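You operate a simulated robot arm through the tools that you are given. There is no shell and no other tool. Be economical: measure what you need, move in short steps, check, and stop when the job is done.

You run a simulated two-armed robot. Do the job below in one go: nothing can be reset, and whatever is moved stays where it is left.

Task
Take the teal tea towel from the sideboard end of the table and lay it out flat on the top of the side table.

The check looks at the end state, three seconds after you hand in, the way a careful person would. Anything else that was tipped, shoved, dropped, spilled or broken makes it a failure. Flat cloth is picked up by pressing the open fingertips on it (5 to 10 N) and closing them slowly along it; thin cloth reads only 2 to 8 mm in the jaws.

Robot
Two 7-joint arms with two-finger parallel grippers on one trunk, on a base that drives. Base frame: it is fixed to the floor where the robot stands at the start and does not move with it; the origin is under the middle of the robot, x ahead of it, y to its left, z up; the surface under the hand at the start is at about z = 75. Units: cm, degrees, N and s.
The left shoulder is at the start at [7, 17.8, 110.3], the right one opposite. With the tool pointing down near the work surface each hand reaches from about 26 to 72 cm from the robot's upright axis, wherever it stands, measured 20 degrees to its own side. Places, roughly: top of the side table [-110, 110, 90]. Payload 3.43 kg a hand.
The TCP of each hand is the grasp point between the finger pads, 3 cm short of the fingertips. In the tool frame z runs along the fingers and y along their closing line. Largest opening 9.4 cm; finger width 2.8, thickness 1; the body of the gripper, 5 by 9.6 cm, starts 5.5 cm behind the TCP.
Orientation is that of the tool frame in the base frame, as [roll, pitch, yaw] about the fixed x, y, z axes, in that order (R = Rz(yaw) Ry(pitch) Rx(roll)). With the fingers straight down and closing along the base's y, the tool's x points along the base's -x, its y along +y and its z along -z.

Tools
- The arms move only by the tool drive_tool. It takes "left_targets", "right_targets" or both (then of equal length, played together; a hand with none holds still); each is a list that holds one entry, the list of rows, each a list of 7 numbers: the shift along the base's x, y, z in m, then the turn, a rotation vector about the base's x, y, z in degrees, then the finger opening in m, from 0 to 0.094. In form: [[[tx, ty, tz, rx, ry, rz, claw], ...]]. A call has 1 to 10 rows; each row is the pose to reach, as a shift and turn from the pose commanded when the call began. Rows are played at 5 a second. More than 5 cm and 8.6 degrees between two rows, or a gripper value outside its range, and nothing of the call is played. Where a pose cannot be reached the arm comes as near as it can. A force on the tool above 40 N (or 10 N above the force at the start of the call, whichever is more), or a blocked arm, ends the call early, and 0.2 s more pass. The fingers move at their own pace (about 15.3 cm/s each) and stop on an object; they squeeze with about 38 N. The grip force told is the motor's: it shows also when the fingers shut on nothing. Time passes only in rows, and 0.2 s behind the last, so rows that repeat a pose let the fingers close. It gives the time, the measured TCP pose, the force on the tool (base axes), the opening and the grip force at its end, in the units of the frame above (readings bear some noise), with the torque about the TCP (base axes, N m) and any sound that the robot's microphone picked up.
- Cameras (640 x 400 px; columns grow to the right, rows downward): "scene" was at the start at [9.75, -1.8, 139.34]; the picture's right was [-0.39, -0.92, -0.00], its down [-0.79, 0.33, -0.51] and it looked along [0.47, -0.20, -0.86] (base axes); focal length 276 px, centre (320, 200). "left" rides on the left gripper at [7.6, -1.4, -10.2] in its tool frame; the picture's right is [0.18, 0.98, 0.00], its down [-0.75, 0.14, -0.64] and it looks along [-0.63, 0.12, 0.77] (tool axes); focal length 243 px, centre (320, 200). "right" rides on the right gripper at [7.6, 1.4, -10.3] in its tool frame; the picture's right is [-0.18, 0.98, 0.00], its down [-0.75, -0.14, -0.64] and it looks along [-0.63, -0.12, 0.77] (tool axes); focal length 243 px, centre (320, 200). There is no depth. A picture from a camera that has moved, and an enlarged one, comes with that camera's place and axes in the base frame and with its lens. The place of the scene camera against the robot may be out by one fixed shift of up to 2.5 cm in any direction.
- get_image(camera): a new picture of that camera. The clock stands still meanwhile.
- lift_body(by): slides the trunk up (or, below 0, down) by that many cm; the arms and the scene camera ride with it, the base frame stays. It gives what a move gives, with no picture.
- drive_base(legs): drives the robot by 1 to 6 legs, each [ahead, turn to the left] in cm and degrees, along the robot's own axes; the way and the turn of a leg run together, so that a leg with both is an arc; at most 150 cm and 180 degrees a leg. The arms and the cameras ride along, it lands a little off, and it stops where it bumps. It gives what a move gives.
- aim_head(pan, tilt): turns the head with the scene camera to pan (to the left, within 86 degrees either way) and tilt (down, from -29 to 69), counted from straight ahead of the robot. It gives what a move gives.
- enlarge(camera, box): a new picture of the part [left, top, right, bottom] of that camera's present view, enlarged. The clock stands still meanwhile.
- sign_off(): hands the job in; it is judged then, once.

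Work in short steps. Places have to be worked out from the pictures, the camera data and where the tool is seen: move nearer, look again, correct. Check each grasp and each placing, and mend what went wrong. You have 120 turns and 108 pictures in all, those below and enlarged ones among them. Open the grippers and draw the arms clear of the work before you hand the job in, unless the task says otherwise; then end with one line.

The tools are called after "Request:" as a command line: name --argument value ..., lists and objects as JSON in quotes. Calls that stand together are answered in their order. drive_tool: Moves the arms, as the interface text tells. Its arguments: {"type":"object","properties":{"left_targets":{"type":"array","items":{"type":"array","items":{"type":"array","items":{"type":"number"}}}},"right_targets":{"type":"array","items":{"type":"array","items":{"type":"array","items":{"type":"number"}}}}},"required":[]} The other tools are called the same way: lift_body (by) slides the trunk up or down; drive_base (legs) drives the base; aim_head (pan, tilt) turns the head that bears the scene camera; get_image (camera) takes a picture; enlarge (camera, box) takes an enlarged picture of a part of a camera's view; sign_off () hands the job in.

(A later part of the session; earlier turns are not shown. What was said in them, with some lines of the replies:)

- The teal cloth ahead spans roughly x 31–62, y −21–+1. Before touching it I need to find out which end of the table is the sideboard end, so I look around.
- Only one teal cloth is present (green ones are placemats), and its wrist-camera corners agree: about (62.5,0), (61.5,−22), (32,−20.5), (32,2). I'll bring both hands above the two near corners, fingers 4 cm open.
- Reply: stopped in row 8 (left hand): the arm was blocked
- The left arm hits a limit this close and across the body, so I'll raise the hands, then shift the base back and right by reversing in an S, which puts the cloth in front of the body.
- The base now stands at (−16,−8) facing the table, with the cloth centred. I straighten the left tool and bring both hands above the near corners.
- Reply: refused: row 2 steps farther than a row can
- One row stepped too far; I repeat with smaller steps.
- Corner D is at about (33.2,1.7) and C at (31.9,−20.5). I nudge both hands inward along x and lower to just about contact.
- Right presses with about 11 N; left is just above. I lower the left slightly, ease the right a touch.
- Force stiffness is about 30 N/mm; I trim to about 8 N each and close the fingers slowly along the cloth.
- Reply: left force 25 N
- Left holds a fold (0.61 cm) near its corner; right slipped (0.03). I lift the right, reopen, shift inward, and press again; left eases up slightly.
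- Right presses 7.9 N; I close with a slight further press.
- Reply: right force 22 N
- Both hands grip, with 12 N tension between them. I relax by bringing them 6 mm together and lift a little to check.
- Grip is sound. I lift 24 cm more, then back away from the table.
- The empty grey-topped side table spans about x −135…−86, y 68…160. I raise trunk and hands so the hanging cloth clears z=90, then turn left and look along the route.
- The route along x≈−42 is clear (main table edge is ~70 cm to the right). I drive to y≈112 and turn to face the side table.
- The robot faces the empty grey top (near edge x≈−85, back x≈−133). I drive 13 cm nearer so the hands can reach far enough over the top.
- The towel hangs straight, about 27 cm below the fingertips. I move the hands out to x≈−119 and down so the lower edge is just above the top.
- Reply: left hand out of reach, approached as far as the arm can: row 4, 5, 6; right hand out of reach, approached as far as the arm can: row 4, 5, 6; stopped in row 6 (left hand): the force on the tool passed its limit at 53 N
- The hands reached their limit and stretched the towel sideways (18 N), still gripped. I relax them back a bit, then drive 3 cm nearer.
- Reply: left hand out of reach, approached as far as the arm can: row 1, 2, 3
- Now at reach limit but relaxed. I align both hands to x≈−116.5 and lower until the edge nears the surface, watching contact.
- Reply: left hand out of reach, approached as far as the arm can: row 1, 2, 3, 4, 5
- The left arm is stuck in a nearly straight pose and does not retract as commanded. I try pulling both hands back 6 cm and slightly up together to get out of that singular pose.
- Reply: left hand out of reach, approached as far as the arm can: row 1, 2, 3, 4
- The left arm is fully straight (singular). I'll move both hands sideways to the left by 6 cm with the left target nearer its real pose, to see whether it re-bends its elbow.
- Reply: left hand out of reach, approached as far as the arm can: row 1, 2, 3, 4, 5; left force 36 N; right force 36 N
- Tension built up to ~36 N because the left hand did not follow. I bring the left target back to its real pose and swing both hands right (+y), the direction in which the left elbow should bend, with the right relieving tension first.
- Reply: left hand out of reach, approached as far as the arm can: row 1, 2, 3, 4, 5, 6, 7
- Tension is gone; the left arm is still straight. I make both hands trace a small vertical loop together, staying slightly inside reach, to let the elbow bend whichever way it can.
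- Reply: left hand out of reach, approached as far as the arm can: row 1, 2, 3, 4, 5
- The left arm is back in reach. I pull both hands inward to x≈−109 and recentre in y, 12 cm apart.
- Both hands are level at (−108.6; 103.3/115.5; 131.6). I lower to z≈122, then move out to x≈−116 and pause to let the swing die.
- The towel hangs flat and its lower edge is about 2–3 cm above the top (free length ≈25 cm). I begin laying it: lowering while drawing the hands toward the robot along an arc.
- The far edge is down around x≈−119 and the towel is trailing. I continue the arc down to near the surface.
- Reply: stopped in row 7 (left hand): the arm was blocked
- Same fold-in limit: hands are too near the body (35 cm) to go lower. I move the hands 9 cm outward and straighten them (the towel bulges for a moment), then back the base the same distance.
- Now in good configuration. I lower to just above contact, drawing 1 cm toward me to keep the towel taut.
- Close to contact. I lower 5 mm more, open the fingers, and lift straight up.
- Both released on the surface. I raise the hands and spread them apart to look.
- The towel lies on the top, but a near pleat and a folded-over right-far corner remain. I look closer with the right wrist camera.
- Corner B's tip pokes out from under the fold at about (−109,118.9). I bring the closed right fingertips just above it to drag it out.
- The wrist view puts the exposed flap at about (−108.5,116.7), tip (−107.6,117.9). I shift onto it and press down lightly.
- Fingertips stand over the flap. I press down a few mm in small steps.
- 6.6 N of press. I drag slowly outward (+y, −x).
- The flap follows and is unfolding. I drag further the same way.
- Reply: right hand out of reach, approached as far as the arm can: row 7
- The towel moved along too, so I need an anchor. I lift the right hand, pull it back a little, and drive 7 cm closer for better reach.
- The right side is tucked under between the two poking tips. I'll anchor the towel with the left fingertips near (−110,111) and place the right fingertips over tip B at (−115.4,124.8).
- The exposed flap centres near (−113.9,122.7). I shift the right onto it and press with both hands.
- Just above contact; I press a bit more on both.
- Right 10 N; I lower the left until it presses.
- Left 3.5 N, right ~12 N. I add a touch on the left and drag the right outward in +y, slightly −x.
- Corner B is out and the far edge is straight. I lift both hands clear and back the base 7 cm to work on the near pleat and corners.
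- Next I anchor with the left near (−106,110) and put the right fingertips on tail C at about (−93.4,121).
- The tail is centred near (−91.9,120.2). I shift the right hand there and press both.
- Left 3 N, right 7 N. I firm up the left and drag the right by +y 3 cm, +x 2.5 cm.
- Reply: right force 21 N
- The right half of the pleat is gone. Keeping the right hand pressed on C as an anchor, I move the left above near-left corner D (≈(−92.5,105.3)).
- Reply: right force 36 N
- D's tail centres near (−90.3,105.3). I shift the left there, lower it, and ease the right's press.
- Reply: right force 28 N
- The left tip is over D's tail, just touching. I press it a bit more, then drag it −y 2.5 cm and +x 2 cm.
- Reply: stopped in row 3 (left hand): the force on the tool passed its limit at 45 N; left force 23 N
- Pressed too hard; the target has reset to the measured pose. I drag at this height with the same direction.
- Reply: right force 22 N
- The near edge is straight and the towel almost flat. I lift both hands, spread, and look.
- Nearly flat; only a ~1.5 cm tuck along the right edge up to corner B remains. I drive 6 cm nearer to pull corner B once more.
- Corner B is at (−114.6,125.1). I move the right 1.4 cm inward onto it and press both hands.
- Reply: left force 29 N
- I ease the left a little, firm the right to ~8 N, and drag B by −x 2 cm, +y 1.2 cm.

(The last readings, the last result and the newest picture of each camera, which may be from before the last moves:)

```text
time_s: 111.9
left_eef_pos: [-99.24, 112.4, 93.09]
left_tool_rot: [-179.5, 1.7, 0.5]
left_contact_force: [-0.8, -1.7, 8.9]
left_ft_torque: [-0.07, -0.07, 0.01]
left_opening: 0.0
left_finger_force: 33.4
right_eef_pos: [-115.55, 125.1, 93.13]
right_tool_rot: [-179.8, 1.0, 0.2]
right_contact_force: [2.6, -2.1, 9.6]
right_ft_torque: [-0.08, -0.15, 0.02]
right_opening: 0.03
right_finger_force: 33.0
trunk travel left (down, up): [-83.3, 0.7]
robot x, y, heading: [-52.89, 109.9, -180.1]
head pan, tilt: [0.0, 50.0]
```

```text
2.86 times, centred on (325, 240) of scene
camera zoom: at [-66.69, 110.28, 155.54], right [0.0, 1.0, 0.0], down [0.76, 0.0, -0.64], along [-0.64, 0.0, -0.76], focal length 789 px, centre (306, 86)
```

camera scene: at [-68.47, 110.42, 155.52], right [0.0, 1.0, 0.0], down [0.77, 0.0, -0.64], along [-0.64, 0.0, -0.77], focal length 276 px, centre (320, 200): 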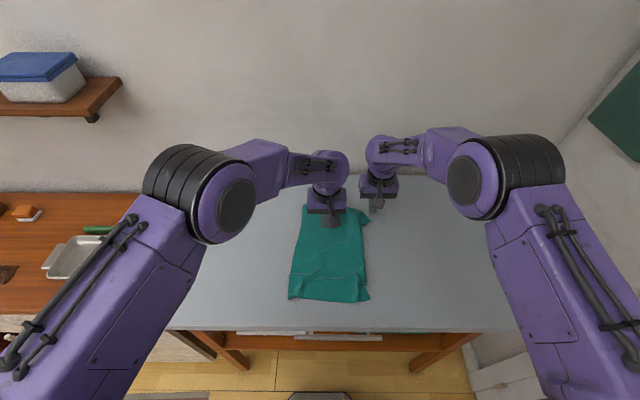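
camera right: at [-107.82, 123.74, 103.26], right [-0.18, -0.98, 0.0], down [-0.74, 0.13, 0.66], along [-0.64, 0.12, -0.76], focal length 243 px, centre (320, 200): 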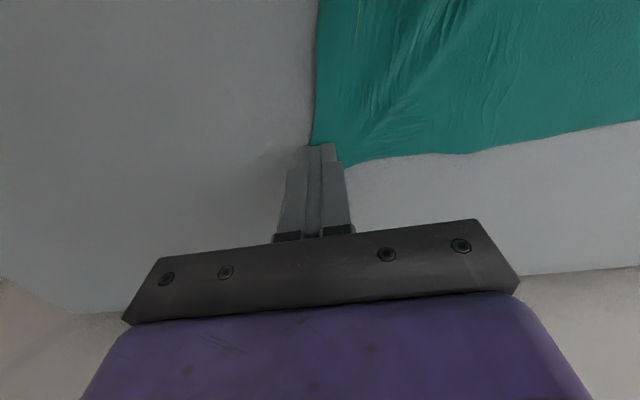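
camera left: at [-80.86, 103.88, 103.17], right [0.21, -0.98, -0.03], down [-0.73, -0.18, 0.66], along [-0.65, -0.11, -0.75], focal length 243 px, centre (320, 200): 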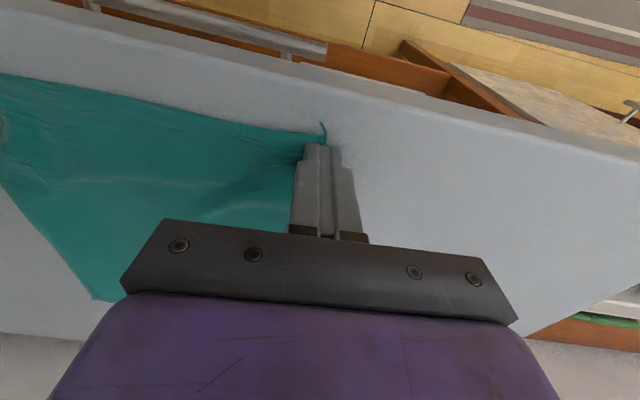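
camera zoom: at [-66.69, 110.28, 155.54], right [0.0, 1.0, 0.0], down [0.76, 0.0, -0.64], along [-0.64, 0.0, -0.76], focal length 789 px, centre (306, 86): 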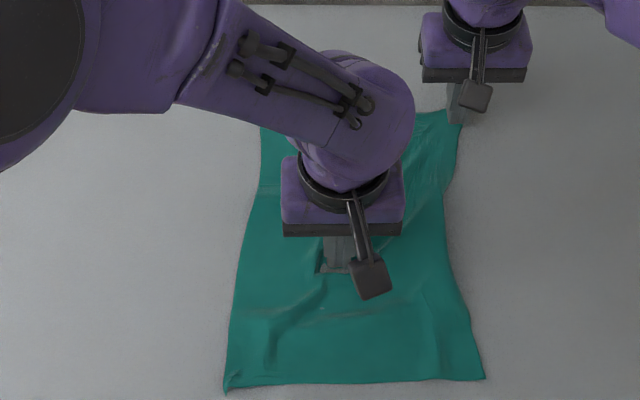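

The tuck is pulled out. I lift both hands clear and inspect.

Request:
drive_tool --left_targets '[[[0, 0, 0.015, 0, 0, 0, 0], [0, 0, 0.05, 0, 0, 0, 0], [0, -0.03, 0.08, 0, 0, 0, 0], [0, -0.08, 0.09, 0, 0, 0, 0], [0, -0.13, 0.1, 0, 0, 0, 0], [0, -0.18, 0.1, 0, 0, 0, 0], [0.01, -0.22, 0.1, 0, 0, 0, 0]]]' --right_targets '[[[0, 0, 0.015, 0, 0, 0, 0], [0, 0, 0.05, 0, 0, 0, 0], [0.01, 0.02, 0.08, 0, 0, 0, 0], [0.04, 0.05, 0.09, 0, 0, 0, 0], [0.07, 0.08, 0.1, 0, 0, 0, 0], [0.1, 0.09, 0.1, 0, 0, 0, 0], [0.14, 0.09, 0.1, 0, 0, 0, 0]]]'

Request:
get_image --camera "scene"

Request:
enlarge --camera "scene" --box '[250, 170, 400, 310]'

```text
refused: row 4 steps farther than a row can; nothing moved
```

```text
27 pictures are left
camera scene: at [-66.69, 110.28, 155.54], right [0.0, 1.0, 0.0], down [0.76, 0.0, -0.64], along [-0.64, 0.0, -0.76], focal length 276 px, centre (320, 200)
```

scene: 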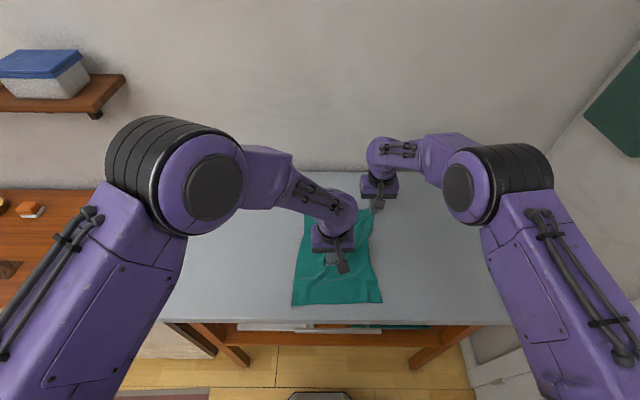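

```text
2.86 times, centred on (325, 240) of scene
camera zoom: at [-66.69, 110.28, 155.54], right [0.0, 1.0, 0.0], down [0.76, 0.0, -0.64], along [-0.64, 0.0, -0.76], focal length 789 px, centre (306, 86)
```

zoom: 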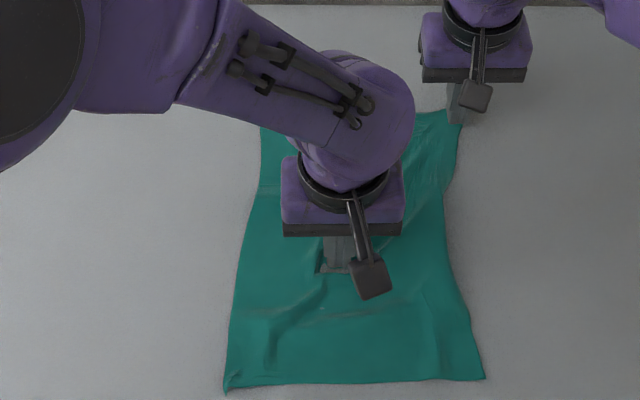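

One step was too long; I repeat with smaller rows.

Request:
drive_tool --left_targets '[[[0, 0, 0.015, 0, 0, 0, 0], [0, 0, 0.05, 0, 0, 0, 0], [0, -0.03, 0.08, 0, 0, 0, 0], [0, -0.07, 0.09, 0, 0, 0, 0], [0, -0.11, 0.1, 0, 0, 0, 0], [0, -0.15, 0.1, 0, 0, 0, 0], [0, -0.19, 0.1, 0, 0, 0, 0], [0.01, -0.22, 0.1, 0, 0, 0, 0]]]' --right_targets '[[[0, 0, 0.015, 0, 0, 0, 0], [0, 0, 0.05, 0, 0, 0, 0], [0.01, 0.02, 0.08, 0, 0, 0, 0], [0.04, 0.04, 0.09, 0, 0, 0, 0], [0.07, 0.06, 0.1, 0, 0, 0, 0], [0.1, 0.08, 0.1, 0, 0, 0, 0], [0.13, 0.09, 0.1, 0, 0, 0, 0], [0.15, 0.1, 0.1, 0, 0, 0, 0]]]'

Request:
enlarge --camera "scene" --box '[250, 170, 400, 310]'

```text
time_s: 113.7
left_eef_pos: [-98.15, 90.48, 102.81]
left_tool_rot: [-180.0, 1.7, 0.1]
left_contact_force: [0.6, -0.2, -0.1]
left_ft_torque: [0.01, 0.0, 0.03]
left_opening: 0.0
left_finger_force: 32.9
right_eef_pos: [-100.47, 135.07, 102.9]
right_tool_rot: [-179.7, 0.9, 0.2]
right_contact_force: [0.1, -0.6, 0.1]
right_ft_torque: [0.01, 0.02, 0.01]
right_opening: 0.01
right_finger_force: 32.9
trunk travel left (down, up): [-83.3, 0.7]
robot x, y, heading: [-52.8, 109.41, -179.8]
head pan, tilt: [0.0, 50.0]
```

```text
2.86 times, centred on (325, 240) of scene
camera zoom: at [-66.86, 110.25, 155.53], right [0.0, 1.0, 0.0], down [0.77, 0.0, -0.64], along [-0.64, 0.0, -0.77], focal length 789 px, centre (306, 86)
```

zoom: 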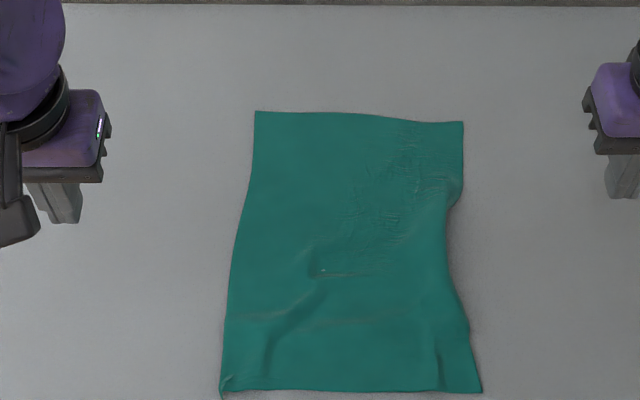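

Nearly there. I check the mid-right edge with the right wrist camera for any remaining tuck.

Request:
drive_tool --right_targets '[[[0.02, -0.01, 0.03, 0, 0, 0, 0], [0.03, -0.02, 0.05, 0, 0, 0, 0], [0.03, -0.03, 0.05, 0, 0, 0, 0]]]'

Request:
enlarge --camera "right" --box '[300, 0, 640, 220]'

Request:
enlarge --camera "scene" --box '[335, 195, 385, 305]'

```text
time_s: 114.5
left_eef_pos: [-98.35, 90.77, 102.72]
left_tool_rot: [180.0, 1.5, 0.0]
left_contact_force: [-0.7, 0.1, 0.6]
left_ft_torque: [-0.02, -0.03, 0.0]
left_opening: 0.0
left_finger_force: 32.7
right_eef_pos: [-97.86, 132.24, 107.78]
right_tool_rot: [-179.8, 0.8, 0.2]
right_contact_force: [-0.8, -0.3, -0.3]
right_ft_torque: [-0.02, 0.02, -0.01]
right_opening: 0.0
right_finger_force: 32.9
trunk travel left (down, up): [-83.3, 0.7]
robot x, y, heading: [-52.44, 109.78, -180.0]
head pan, tilt: [0.0, 50.0]
```

```text
1.82 times, centred on (470, 110) of right
camera zoom: at [-90.15, 130.84, 117.97], right [-0.18, -0.98, 0.0], down [-0.75, 0.14, 0.65], along [-0.64, 0.12, -0.76], focal length 441 px, centre (47, 364)
```

zoom: 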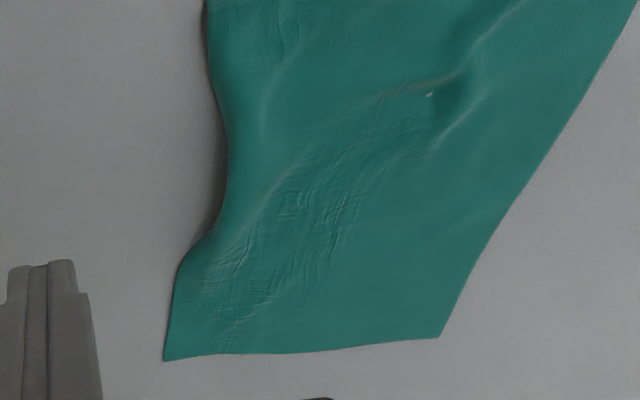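

```text
3.64 times, centred on (360, 250) of scene
camera zoom: at [-67.23, 110.44, 155.49], right [0.0, 1.0, 0.0], down [0.77, 0.0, -0.64], along [-0.64, 0.0, -0.77], focal length 1004 px, centre (174, 18)
```

zoom: 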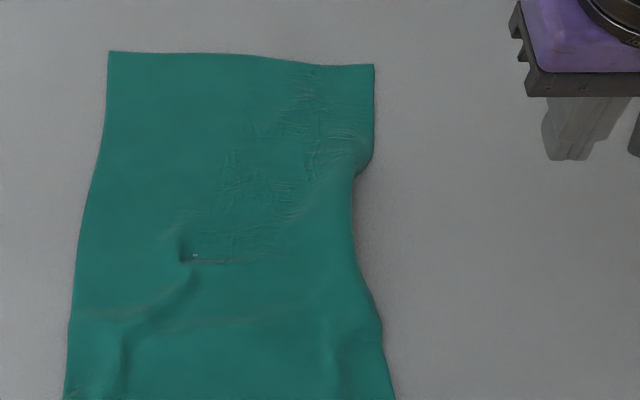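

A ~1.5 cm roll-under remains mid-right because edge BC has slack. I anchor with the left near B (−110.5,117) and put the right over corner C to pull it taut.

Request:
drive_tool --left_targets '[[[-0.01, 0.04, 0, 0, 0, 0, 0], [-0.02, 0.08, 0, 0, 0, 0, 0], [-0.04, 0.12, 0, 0, 0, 0, 0], [-0.06, 0.16, 0, 0, 0, 0, 0], [-0.08, 0.2, 0, 0, 0, 0, 0], [-0.1, 0.235, 0, 0, 0, 0, 0], [-0.122, 0.263, -0.02, 0, 0, 0, 0], [-0.122, 0.263, -0.06, 0, 0, 0, 0], [-0.122, 0.263, -0.088, 0, 0, 0, 0]]]' --right_targets '[[[0.03, 0, 0, 0, 0, 0, 0], [0.06, -0.02, 0, 0, 0, 0, 0], [0.074, -0.05, 0, 0, 0, 0, 0], [0.074, -0.08, -0.02, 0, 0, 0, 0], [0.074, -0.093, -0.05, 0, 0, 0, 0], [0.074, -0.093, -0.08, 0, 0, 0, 0], [0.074, -0.093, -0.11, 0, 0, 0, 0], [0.074, -0.093, -0.13, 0, 0, 0, 0], [0.074, -0.093, -0.138, 0, 0, 0, 0]]]'

Request:
get_image --camera "right"

Request:
enlarge --camera "scene" --box '[250, 170, 400, 310]'

```text
time_s: 116.5
left_eef_pos: [-110.84, 116.99, 94.17]
left_tool_rot: [-179.9, 1.7, 0.0]
left_contact_force: [0.3, 0.5, 0.5]
left_ft_torque: [0.0, 0.0, 0.0]
left_opening: 0.0
left_finger_force: 33.4
right_eef_pos: [-90.39, 122.82, 94.11]
right_tool_rot: [-179.8, 0.7, 0.2]
right_contact_force: [0.7, -0.5, 0.0]
right_ft_torque: [0.02, -0.02, -0.03]
right_opening: 0.0
right_finger_force: 33.4
trunk travel left (down, up): [-83.3, 0.7]
robot x, y, heading: [-52.53, 109.51, -179.8]
head pan, tilt: [0.0, 50.0]
```

```text
22 pictures are left
camera right: at [-82.68, 121.46, 104.2], right [-0.18, -0.98, 0.0], down [-0.74, 0.14, 0.65], along [-0.64, 0.12, -0.76], focal length 243 px, centre (320, 200)
```

right: 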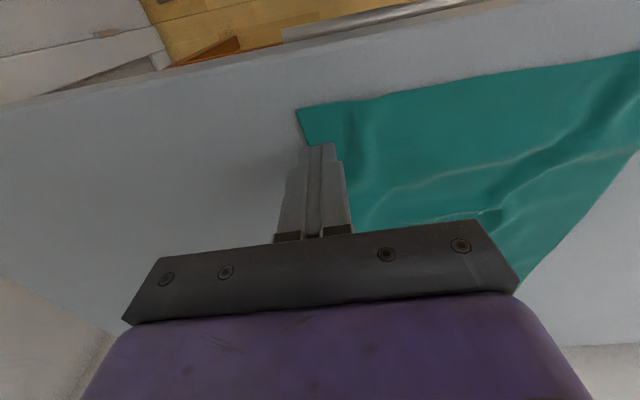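

```text
2.86 times, centred on (325, 240) of scene
camera zoom: at [-67.09, 110.43, 155.52], right [0.0, 1.0, 0.0], down [0.77, 0.0, -0.64], along [-0.64, 0.0, -0.77], focal length 789 px, centre (306, 86)
```

zoom: 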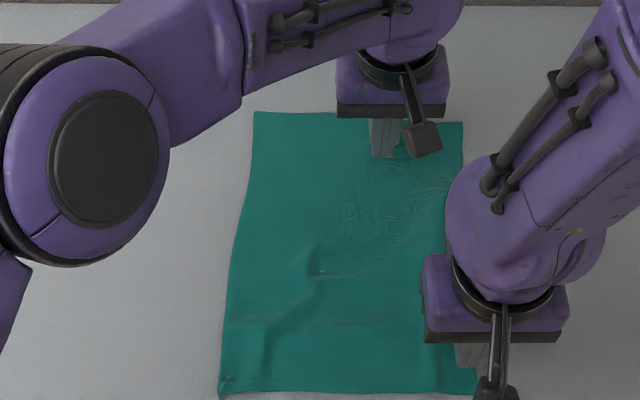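

Corner C is at (−87.5,123.8), 2.6 cm from the table edge. I press both hands.

Request:
drive_tool --left_targets '[[[0, 0, -0.005, 0, 0, 0, 0], [0, 0, -0.009, 0, 0, 0, 0], [0, 0, -0.0105, 0, 0, 0, 0], [0, 0, -0.011, 0, 0, 0, 0]]]' --right_targets '[[[0, 0, -0.005, 0, 0, 0, 0], [0, 0, -0.009, 0, 0, 0, 0], [0, 0, -0.0105, 0, 0, 0, 0], [0, 0, -0.0105, 0, 0, 0, 0]]]'

```text
time_s: 117.5
left_eef_pos: [-110.54, 116.95, 93.17]
left_tool_rot: [-179.9, 1.9, 0.0]
left_contact_force: [-1.8, 1.4, 8.4]
left_ft_torque: [0.03, -0.06, 0.0]
left_opening: 0.0
left_finger_force: 32.9
right_eef_pos: [-90.1, 122.89, 93.2]
right_tool_rot: [-179.7, 0.9, 0.1]
right_contact_force: [-0.4, -0.1, 5.5]
right_ft_torque: [-0.02, 0.0, -0.03]
right_opening: 0.0
right_finger_force: 33.0
trunk travel left (down, up): [-83.3, 0.7]
robot x, y, heading: [-52.37, 109.8, -179.8]
head pan, tilt: [0.0, 50.0]
```

Good pressures. I drag C by +y 1.8 cm, +x 1.2 cm.

Request:
drive_tool --left_targets '[[[0, 0, -0.0001, 0, 0, 0, 0], [0, 0, -0.0001, 0, 0, 0, 0], [0, 0, -0.0001, 0, 0, 0, 0], [0, 0, -0.0001, 0, 0, 0, 0], [0, 0, -0.0001, 0, 0, 0, 0], [0, 0, -0.0001, 0, 0, 0, 0]]]' --right_targets '[[[0, 0, -0.0002, 0, 0, 0, 0], [0.002, 0.004, -0.0002, 0, 0, 0, 0], [0.004, 0.008, -0.0002, 0, 0, 0, 0], [0.007, 0.012, -0.0002, 0, 0, 0, 0], [0.01, 0.015, -0.0002, 0, 0, 0, 0], [0.012, 0.018, -0.0002, 0, 0, 0, 0]]]'

Request:
drive_tool --left_targets '[[[0, 0, 0.015, 0, 0, 0, 0], [0, 0, 0.05, 0, 0, 0, 0], [0.01, -0.03, 0.08, 0, 0, 0, 0], [0.03, -0.06, 0.09, 0, 0, 0, 0], [0.05, -0.1, 0.1, 0, 0, 0, 0], [0.07, -0.14, 0.1, 0, 0, 0, 0], [0.09, -0.18, 0.1, 0, 0, 0, 0], [0.1, -0.22, 0.1, 0, 0, 0, 0], [0.1, -0.26, 0.1, 0, 0, 0, 0]]]' --right_targets '[[[0, 0, 0.015, 0, 0, 0, 0], [0, 0, 0.05, 0, 0, 0, 0], [0, 0.02, 0.08, 0, 0, 0, 0], [0, 0.05, 0.09, 0, 0, 0, 0], [0, 0.08, 0.1, 0, 0, 0, 0], [0, 0.1, 0.1, 0, 0, 0, 0], [0, 0.12, 0.1, 0, 0, 0, 0], [0, 0.12, 0.1, 0, 0, 0, 0], [0, 0.12, 0.1, 0, 0, 0, 0]]]'

Request:
enlarge --camera "scene" --box '[250, 170, 400, 310]'

```text
time_s: 118.9
left_eef_pos: [-110.39, 117.09, 93.14]
left_tool_rot: [-180.0, 2.0, 0.0]
left_contact_force: [-3.5, 0.7, 16.8]
left_ft_torque: [-0.02, -0.09, 0.0]
left_opening: 0.0
left_finger_force: 33.0
right_eef_pos: [-88.93, 124.81, 93.3]
right_tool_rot: [-179.7, 0.9, 0.2]
right_contact_force: [-0.3, 0.1, 1.3]
right_ft_torque: [0.0, -0.01, -0.01]
right_opening: 0.0
right_finger_force: 32.8
trunk travel left (down, up): [-83.3, 0.7]
robot x, y, heading: [-53.23, 109.38, -180.1]
head pan, tilt: [0.0, 50.0]
```

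```text
time_s: 120.9
left_eef_pos: [-100.55, 90.88, 102.91]
left_tool_rot: [-179.9, 1.8, -0.1]
left_contact_force: [0.3, -0.4, 0.2]
left_ft_torque: [0.02, -0.01, -0.03]
left_opening: 0.0
left_finger_force: 33.1
right_eef_pos: [-88.93, 136.67, 103.3]
right_tool_rot: [-179.6, 0.8, 0.3]
right_contact_force: [-0.5, -0.5, 0.2]
right_ft_torque: [-0.01, -0.04, 0.03]
right_opening: 0.01
right_finger_force: 32.6
trunk travel left (down, up): [-83.3, 0.7]
robot x, y, heading: [-53.05, 109.46, -180.0]
head pan, tilt: [0.0, 50.0]
```

```text
2.86 times, centred on (325, 240) of scene
camera zoom: at [-67.06, 110.14, 155.51], right [0.0, 1.0, 0.0], down [0.77, 0.0, -0.64], along [-0.64, 0.0, -0.77], focal length 789 px, centre (306, 86)
```

zoom: 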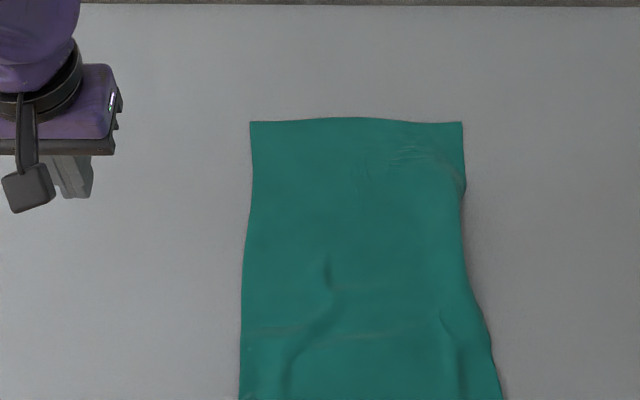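

Much straighter. I view the whole towel including the near edge.

Request:
enlarge --camera "scene" --box '[240, 180, 420, 340]'

Request:
enlarge --camera "right" --box '[300, 0, 640, 220]'

```text
2.50 times, centred on (330, 260) of scene
camera zoom: at [-67.06, 110.14, 155.51], right [0.0, 1.0, 0.0], down [0.77, 0.0, -0.64], along [-0.64, 0.0, -0.77], focal length 691 px, centre (295, 50)
```

zoom: 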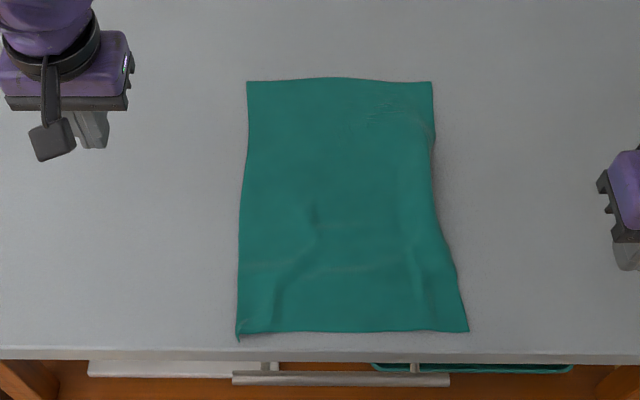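

```text
1.82 times, centred on (470, 110) of right
camera zoom: at [-81.36, 135.31, 113.45], right [-0.18, -0.98, 0.0], down [-0.75, 0.13, 0.65], along [-0.64, 0.12, -0.76], focal length 441 px, centre (47, 364)
```

zoom: 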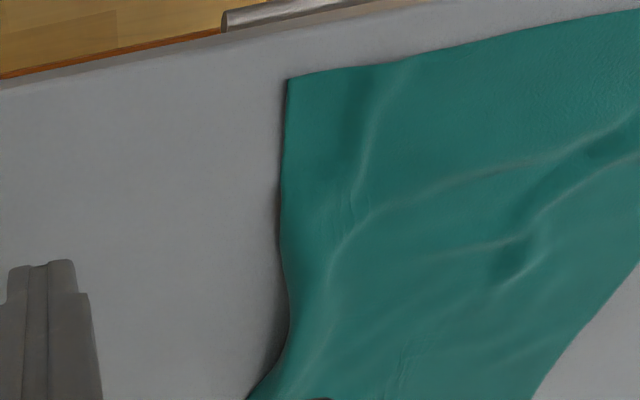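

The towel lies flat, wholly on the top, with only gentle ripples. I open the grippers, raise the arms, and back away.

Request:
drive_tool --left_targets '[[[0, 0, 0.03, 0, 0, 0, 0.05], [0, 0, 0.06, 0, 0, 0, 0.09], [0, 0, 0.09, 0, 0, 0, 0.09]]]' --right_targets '[[[0, 0, 0.03, 0, 0, 0, 0.05], [0, 0, 0.06, 0, 0, 0, 0.09], [0, 0, 0.09, 0, 0, 0, 0.09]]]'

Request:
drive_base --legs '[[-30, 0]]'

Request:
get_image --camera "scene"

```text
time_s: 121.7
left_eef_pos: [-100.7, 90.79, 112.02]
left_tool_rot: [-179.8, 1.7, 0.0]
left_contact_force: [0.9, -0.3, -0.2]
left_ft_torque: [0.02, 0.03, 0.0]
left_opening: 9.01
left_finger_force: 0.0
right_eef_pos: [-90.2, 136.62, 111.34]
right_tool_rot: [179.1, 1.1, 0.3]
right_contact_force: [0.7, 0.4, 0.1]
right_ft_torque: [0.01, -0.01, -0.01]
right_opening: 9.02
right_finger_force: 0.0
right hand out of reach, approached as far as the arm can: row 2, 3
trunk travel left (down, up): [-83.3, 0.7]
robot x, y, heading: [-52.76, 109.76, -179.9]
head pan, tilt: [0.0, 50.0]
```

```text
time_s: 123.8
left_eef_pos: [-71.05, 91.23, 111.98]
left_tool_rot: [180.0, 1.6, -0.1]
left_contact_force: [0.3, 0.1, -0.6]
left_ft_torque: [-0.02, -0.02, -0.01]
left_opening: 8.98
left_finger_force: 0.1
right_eef_pos: [-60.39, 137.28, 111.03]
right_tool_rot: [179.0, 0.5, -0.1]
right_contact_force: [-0.3, 0.6, 0.5]
right_ft_torque: [0.02, -0.03, 0.0]
right_opening: 9.02
right_finger_force: 0.1
trunk travel left (down, up): [-83.3, 0.7]
robot x, y, heading: [-22.94, 109.5, -180.0]
head pan, tilt: [0.0, 50.0]
```

```text
17 pictures are left
camera scene: at [-37.51, 110.5, 155.49], right [0.0, 1.0, 0.0], down [0.77, 0.0, -0.64], along [-0.64, 0.0, -0.77], focal length 276 px, centre (320, 200)
```

scene: 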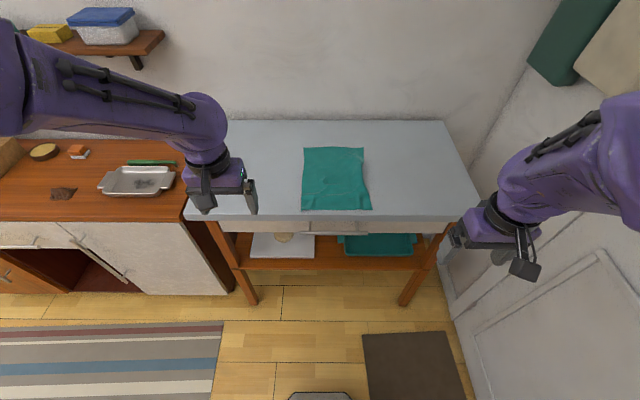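

The towel lies flat on the side table, nothing else is disturbed, and the arms are clear with grippers open. I hand in.

Request:
sign_off

```text
The job is handed in.
```

The teal tea towel is laid out flat on top of the side table, fully on the surface with only gentle ripples. I saw nothing else tipped or moved. Both grippers are open and the arms are drawn clear.
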